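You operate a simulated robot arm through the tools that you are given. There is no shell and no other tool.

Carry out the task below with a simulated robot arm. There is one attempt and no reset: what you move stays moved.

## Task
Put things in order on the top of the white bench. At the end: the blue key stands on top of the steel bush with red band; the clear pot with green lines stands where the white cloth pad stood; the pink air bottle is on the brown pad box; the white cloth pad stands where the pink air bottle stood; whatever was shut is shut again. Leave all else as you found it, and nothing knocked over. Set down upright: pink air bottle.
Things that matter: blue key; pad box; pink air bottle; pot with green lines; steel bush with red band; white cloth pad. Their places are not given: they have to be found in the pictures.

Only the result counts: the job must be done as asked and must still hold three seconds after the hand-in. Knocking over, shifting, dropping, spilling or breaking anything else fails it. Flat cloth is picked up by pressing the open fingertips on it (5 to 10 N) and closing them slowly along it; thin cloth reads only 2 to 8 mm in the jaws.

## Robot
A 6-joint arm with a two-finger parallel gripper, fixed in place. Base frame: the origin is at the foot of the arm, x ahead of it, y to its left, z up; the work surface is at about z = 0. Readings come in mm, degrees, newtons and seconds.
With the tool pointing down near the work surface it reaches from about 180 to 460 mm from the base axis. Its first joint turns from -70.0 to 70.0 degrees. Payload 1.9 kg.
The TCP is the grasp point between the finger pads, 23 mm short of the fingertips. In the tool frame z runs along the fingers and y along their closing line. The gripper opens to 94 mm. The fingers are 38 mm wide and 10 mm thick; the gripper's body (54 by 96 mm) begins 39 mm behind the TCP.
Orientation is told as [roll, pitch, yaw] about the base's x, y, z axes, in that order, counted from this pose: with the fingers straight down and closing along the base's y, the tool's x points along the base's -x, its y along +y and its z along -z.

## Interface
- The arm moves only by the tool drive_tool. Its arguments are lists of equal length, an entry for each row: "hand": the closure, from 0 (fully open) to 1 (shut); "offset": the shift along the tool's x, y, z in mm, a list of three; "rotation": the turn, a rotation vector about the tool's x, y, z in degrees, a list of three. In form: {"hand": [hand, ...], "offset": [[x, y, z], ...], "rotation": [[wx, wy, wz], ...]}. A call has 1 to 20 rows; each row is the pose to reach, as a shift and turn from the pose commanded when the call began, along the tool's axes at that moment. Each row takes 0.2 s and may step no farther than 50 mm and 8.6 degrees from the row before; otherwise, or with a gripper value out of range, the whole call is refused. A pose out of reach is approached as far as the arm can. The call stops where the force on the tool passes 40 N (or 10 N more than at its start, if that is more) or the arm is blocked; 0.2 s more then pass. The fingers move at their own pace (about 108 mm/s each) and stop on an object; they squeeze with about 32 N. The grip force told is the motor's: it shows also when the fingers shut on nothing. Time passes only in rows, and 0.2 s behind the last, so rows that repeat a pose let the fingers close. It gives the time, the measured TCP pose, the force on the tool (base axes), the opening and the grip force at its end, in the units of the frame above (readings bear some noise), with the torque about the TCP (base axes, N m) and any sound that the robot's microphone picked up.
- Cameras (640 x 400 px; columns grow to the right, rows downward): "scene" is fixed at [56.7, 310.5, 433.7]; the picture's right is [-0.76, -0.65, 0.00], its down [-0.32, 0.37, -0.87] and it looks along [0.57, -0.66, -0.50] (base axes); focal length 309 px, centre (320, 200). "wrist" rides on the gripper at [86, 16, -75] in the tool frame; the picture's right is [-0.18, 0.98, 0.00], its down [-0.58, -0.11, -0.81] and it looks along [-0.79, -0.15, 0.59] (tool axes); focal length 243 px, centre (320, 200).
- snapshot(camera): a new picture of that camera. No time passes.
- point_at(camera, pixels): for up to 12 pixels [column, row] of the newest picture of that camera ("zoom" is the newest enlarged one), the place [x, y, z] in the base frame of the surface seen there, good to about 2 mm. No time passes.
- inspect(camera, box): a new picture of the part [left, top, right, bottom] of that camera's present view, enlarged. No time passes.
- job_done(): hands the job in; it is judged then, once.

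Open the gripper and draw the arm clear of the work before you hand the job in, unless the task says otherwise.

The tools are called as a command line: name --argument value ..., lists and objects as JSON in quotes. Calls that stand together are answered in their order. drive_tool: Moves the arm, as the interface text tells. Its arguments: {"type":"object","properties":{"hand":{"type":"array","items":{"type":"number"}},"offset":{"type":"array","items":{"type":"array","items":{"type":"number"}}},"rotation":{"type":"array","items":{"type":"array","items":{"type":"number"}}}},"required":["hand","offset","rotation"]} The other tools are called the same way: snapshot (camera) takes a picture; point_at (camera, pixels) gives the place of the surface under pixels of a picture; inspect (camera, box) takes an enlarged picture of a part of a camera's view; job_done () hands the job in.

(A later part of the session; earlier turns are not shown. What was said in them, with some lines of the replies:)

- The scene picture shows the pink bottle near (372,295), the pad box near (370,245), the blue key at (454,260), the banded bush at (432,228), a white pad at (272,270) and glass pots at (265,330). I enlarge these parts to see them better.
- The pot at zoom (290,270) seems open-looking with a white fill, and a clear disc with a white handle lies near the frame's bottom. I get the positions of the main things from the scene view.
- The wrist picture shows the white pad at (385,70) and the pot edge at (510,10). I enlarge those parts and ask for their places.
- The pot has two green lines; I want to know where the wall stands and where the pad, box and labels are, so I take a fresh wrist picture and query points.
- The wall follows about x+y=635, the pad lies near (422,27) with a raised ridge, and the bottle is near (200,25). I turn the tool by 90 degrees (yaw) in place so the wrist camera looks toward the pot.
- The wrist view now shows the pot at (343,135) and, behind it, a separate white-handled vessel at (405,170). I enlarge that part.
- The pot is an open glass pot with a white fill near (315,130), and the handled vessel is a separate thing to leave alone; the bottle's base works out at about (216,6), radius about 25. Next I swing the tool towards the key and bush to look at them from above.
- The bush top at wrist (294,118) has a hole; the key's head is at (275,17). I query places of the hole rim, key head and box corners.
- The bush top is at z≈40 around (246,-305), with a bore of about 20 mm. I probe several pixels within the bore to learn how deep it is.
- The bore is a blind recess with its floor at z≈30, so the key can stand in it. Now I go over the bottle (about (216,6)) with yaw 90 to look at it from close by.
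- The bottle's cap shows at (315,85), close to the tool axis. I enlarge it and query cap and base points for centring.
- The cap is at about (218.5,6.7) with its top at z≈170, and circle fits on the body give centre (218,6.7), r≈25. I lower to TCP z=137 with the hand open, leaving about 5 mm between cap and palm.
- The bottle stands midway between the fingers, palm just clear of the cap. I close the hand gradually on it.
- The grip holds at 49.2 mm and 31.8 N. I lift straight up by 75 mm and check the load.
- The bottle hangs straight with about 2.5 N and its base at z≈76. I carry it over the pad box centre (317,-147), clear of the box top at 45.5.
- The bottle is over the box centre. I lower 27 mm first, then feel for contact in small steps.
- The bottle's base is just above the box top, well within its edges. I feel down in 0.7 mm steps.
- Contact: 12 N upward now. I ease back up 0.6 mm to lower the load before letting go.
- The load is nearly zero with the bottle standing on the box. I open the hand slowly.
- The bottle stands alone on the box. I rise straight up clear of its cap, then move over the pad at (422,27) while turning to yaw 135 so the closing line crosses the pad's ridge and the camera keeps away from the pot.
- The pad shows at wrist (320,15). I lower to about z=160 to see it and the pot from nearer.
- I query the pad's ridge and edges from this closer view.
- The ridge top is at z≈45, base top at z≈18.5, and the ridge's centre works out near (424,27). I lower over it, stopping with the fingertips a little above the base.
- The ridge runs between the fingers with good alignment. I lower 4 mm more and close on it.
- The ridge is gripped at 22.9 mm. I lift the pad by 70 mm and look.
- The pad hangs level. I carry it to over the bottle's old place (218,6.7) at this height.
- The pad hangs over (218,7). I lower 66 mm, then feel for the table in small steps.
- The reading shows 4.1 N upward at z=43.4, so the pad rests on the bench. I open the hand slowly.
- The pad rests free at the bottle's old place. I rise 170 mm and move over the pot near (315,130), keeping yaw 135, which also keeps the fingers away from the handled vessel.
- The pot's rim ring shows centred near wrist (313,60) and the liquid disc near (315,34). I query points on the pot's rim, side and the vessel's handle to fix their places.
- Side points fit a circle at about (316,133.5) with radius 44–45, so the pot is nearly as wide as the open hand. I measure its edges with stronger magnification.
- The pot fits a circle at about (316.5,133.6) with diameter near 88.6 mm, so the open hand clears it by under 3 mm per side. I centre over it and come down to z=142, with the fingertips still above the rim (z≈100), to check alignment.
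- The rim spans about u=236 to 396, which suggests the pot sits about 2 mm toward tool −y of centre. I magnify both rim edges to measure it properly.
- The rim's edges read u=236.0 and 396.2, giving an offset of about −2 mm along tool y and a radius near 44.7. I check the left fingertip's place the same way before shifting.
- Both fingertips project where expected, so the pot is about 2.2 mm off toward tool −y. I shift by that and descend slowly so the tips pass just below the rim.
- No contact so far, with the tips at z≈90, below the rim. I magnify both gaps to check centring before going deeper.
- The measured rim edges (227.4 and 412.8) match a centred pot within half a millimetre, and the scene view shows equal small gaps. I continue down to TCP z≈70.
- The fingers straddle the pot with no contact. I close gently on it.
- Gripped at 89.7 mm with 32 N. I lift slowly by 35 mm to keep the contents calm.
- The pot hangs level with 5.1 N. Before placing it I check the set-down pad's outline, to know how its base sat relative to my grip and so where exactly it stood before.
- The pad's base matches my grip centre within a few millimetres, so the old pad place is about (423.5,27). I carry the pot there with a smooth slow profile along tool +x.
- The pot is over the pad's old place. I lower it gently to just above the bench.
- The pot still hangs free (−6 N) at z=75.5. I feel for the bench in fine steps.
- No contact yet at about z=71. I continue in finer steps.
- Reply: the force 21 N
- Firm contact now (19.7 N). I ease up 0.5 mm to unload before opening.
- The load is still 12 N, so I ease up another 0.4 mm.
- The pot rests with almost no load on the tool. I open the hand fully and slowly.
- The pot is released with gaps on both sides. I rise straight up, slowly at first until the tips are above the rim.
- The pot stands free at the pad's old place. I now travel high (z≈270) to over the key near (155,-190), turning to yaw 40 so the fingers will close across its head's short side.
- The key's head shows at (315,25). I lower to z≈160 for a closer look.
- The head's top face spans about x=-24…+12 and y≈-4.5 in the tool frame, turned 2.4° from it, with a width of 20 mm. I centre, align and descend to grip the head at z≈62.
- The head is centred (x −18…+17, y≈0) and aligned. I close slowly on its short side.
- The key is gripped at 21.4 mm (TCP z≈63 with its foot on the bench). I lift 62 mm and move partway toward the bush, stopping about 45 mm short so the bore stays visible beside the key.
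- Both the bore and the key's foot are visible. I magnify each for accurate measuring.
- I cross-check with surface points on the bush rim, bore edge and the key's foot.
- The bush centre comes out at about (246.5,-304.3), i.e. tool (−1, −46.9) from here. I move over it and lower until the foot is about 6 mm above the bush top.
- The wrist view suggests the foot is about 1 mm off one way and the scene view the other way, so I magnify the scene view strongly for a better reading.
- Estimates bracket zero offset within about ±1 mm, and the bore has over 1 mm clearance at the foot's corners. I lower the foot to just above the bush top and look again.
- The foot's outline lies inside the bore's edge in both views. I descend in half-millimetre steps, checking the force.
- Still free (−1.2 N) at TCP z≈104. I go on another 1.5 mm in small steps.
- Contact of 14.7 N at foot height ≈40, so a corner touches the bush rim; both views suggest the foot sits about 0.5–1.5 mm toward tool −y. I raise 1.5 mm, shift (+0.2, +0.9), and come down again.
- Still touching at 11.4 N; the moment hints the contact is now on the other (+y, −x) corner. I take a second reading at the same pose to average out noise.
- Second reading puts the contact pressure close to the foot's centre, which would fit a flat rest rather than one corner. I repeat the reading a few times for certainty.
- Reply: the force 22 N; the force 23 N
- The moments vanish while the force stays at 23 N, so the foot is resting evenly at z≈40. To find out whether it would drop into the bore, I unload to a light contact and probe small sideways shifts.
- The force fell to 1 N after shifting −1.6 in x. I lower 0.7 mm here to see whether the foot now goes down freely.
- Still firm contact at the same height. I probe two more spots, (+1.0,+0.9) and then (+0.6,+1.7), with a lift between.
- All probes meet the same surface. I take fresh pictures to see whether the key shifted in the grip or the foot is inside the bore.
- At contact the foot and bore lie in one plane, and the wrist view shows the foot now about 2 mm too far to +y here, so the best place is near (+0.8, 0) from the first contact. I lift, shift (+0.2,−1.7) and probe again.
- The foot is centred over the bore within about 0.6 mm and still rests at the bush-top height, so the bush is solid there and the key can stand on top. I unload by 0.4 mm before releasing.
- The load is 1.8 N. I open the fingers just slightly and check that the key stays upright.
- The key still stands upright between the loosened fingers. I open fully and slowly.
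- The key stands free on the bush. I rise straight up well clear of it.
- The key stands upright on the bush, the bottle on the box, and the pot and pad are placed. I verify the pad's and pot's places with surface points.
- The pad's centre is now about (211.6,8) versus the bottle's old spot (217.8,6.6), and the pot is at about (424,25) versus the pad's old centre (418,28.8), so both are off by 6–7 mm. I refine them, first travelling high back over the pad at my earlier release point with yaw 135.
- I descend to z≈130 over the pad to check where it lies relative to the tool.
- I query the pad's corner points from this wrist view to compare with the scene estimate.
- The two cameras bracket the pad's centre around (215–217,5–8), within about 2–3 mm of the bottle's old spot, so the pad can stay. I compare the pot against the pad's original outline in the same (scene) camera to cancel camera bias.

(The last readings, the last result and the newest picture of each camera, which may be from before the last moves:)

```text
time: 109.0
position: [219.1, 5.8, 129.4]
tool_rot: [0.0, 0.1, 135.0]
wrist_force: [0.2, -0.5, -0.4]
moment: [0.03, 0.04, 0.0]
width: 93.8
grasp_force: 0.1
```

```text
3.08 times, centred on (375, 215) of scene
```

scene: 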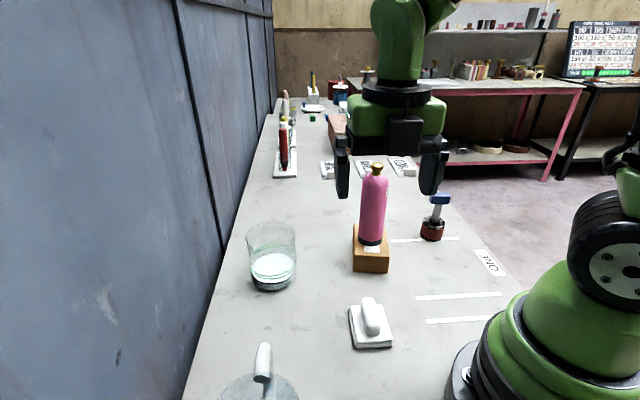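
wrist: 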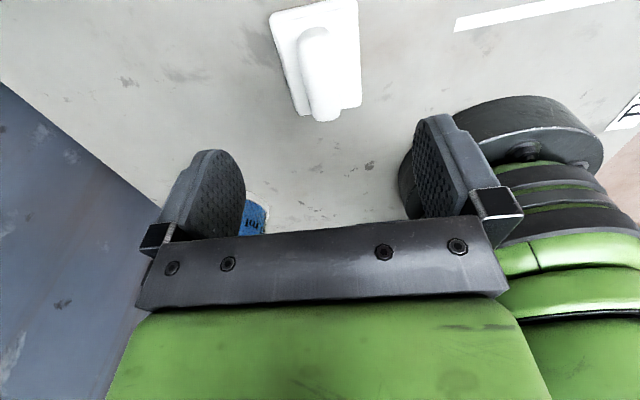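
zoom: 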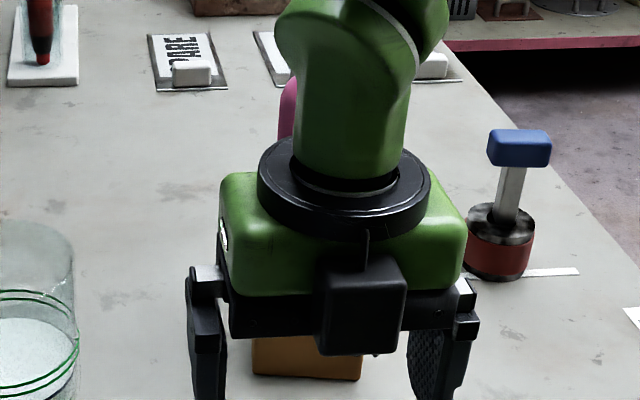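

In the same camera the pot's contents centre (421.7,25.4) versus the pad's original (419.1,27.3), and the pad versus the bottle's old base, agree within about 3 mm, so I leave them. I raise the arm well clear.

drive_tool --hand '[0, 0, 0, 0, 0, 0, 0, 0, 0, 0]' --offset '[[0, 0, -15], [0, 0, -40], [0, 0, -70], [0, 0, -100], [0, 0, -130], [0, 0, -155], [0, 0, -175], [0, 0, -180], [0, 0, -180], [0, 0, -180]]' --rotation '[[0, 0, 0], [0, 0, 0], [0, 0, 0], [0, 0, 0], [0, 0, 0], [0, 0, 0], [0, 0, 0], [0, 0, 0], [0, 0, 0], [0, 0, 0]]'

snapshot --camera "scene"

inspect --camera "scene" --box '[340, 150, 500, 350]'

```text
time: 111.2
position: [218.3, 7.6, 308.9]
tool_rot: [-0.1, 0.1, 135.2]
wrist_force: [0.0, 0.8, 0.4]
moment: [0.0, 0.01, -0.02]
width: 93.9
grasp_force: 0.0
```

```text
taken
```

scene: 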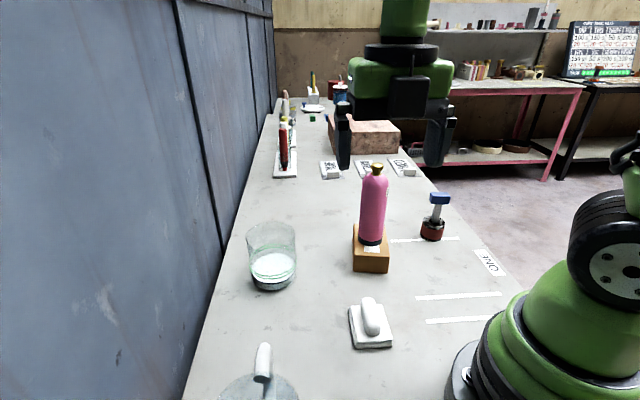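

```text
2.00 times, centred on (420, 250) of scene
```

zoom: 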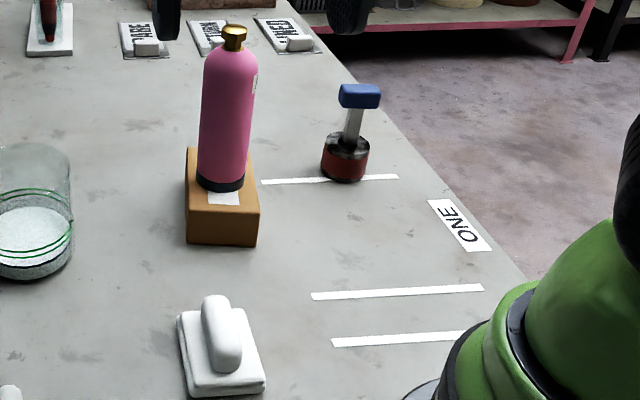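

All pieces stand as asked: key upright on the bush at (437,215), bottle on the box, pad at the bottle's old place, pot at the pad's old place, nothing opened or knocked over, and the arm is clear. I hand the job in.

job_done

```text
The job is handed in.
```

I finished all four moves and handed the job in. Nothing was knocked over. The final pictures, taken with the arm drawn clear and the gripper open, show every piece standing.

- **Pink air bottle:** it stands upright near the centre of the brown pad box.
- **White cloth pad:** it stands where the bottle stood, within about 3 mm.
- **Pot with green lines:** it stands where the pad stood, also within about 3 mm. I carried it level and slowly, and its contents look undisturbed.
- **Blue key:** it stands upright on top of the steel bush. The bush shows a shallow hole in its top. At each of the six spots I tried, the key's foot met the bush at the height of its rim and did not drop in. I left it standing centred on top.

I opened nothing, so there was nothing to shut again. I also left the measuring jug with the white handle and everything else on the bench untouched.
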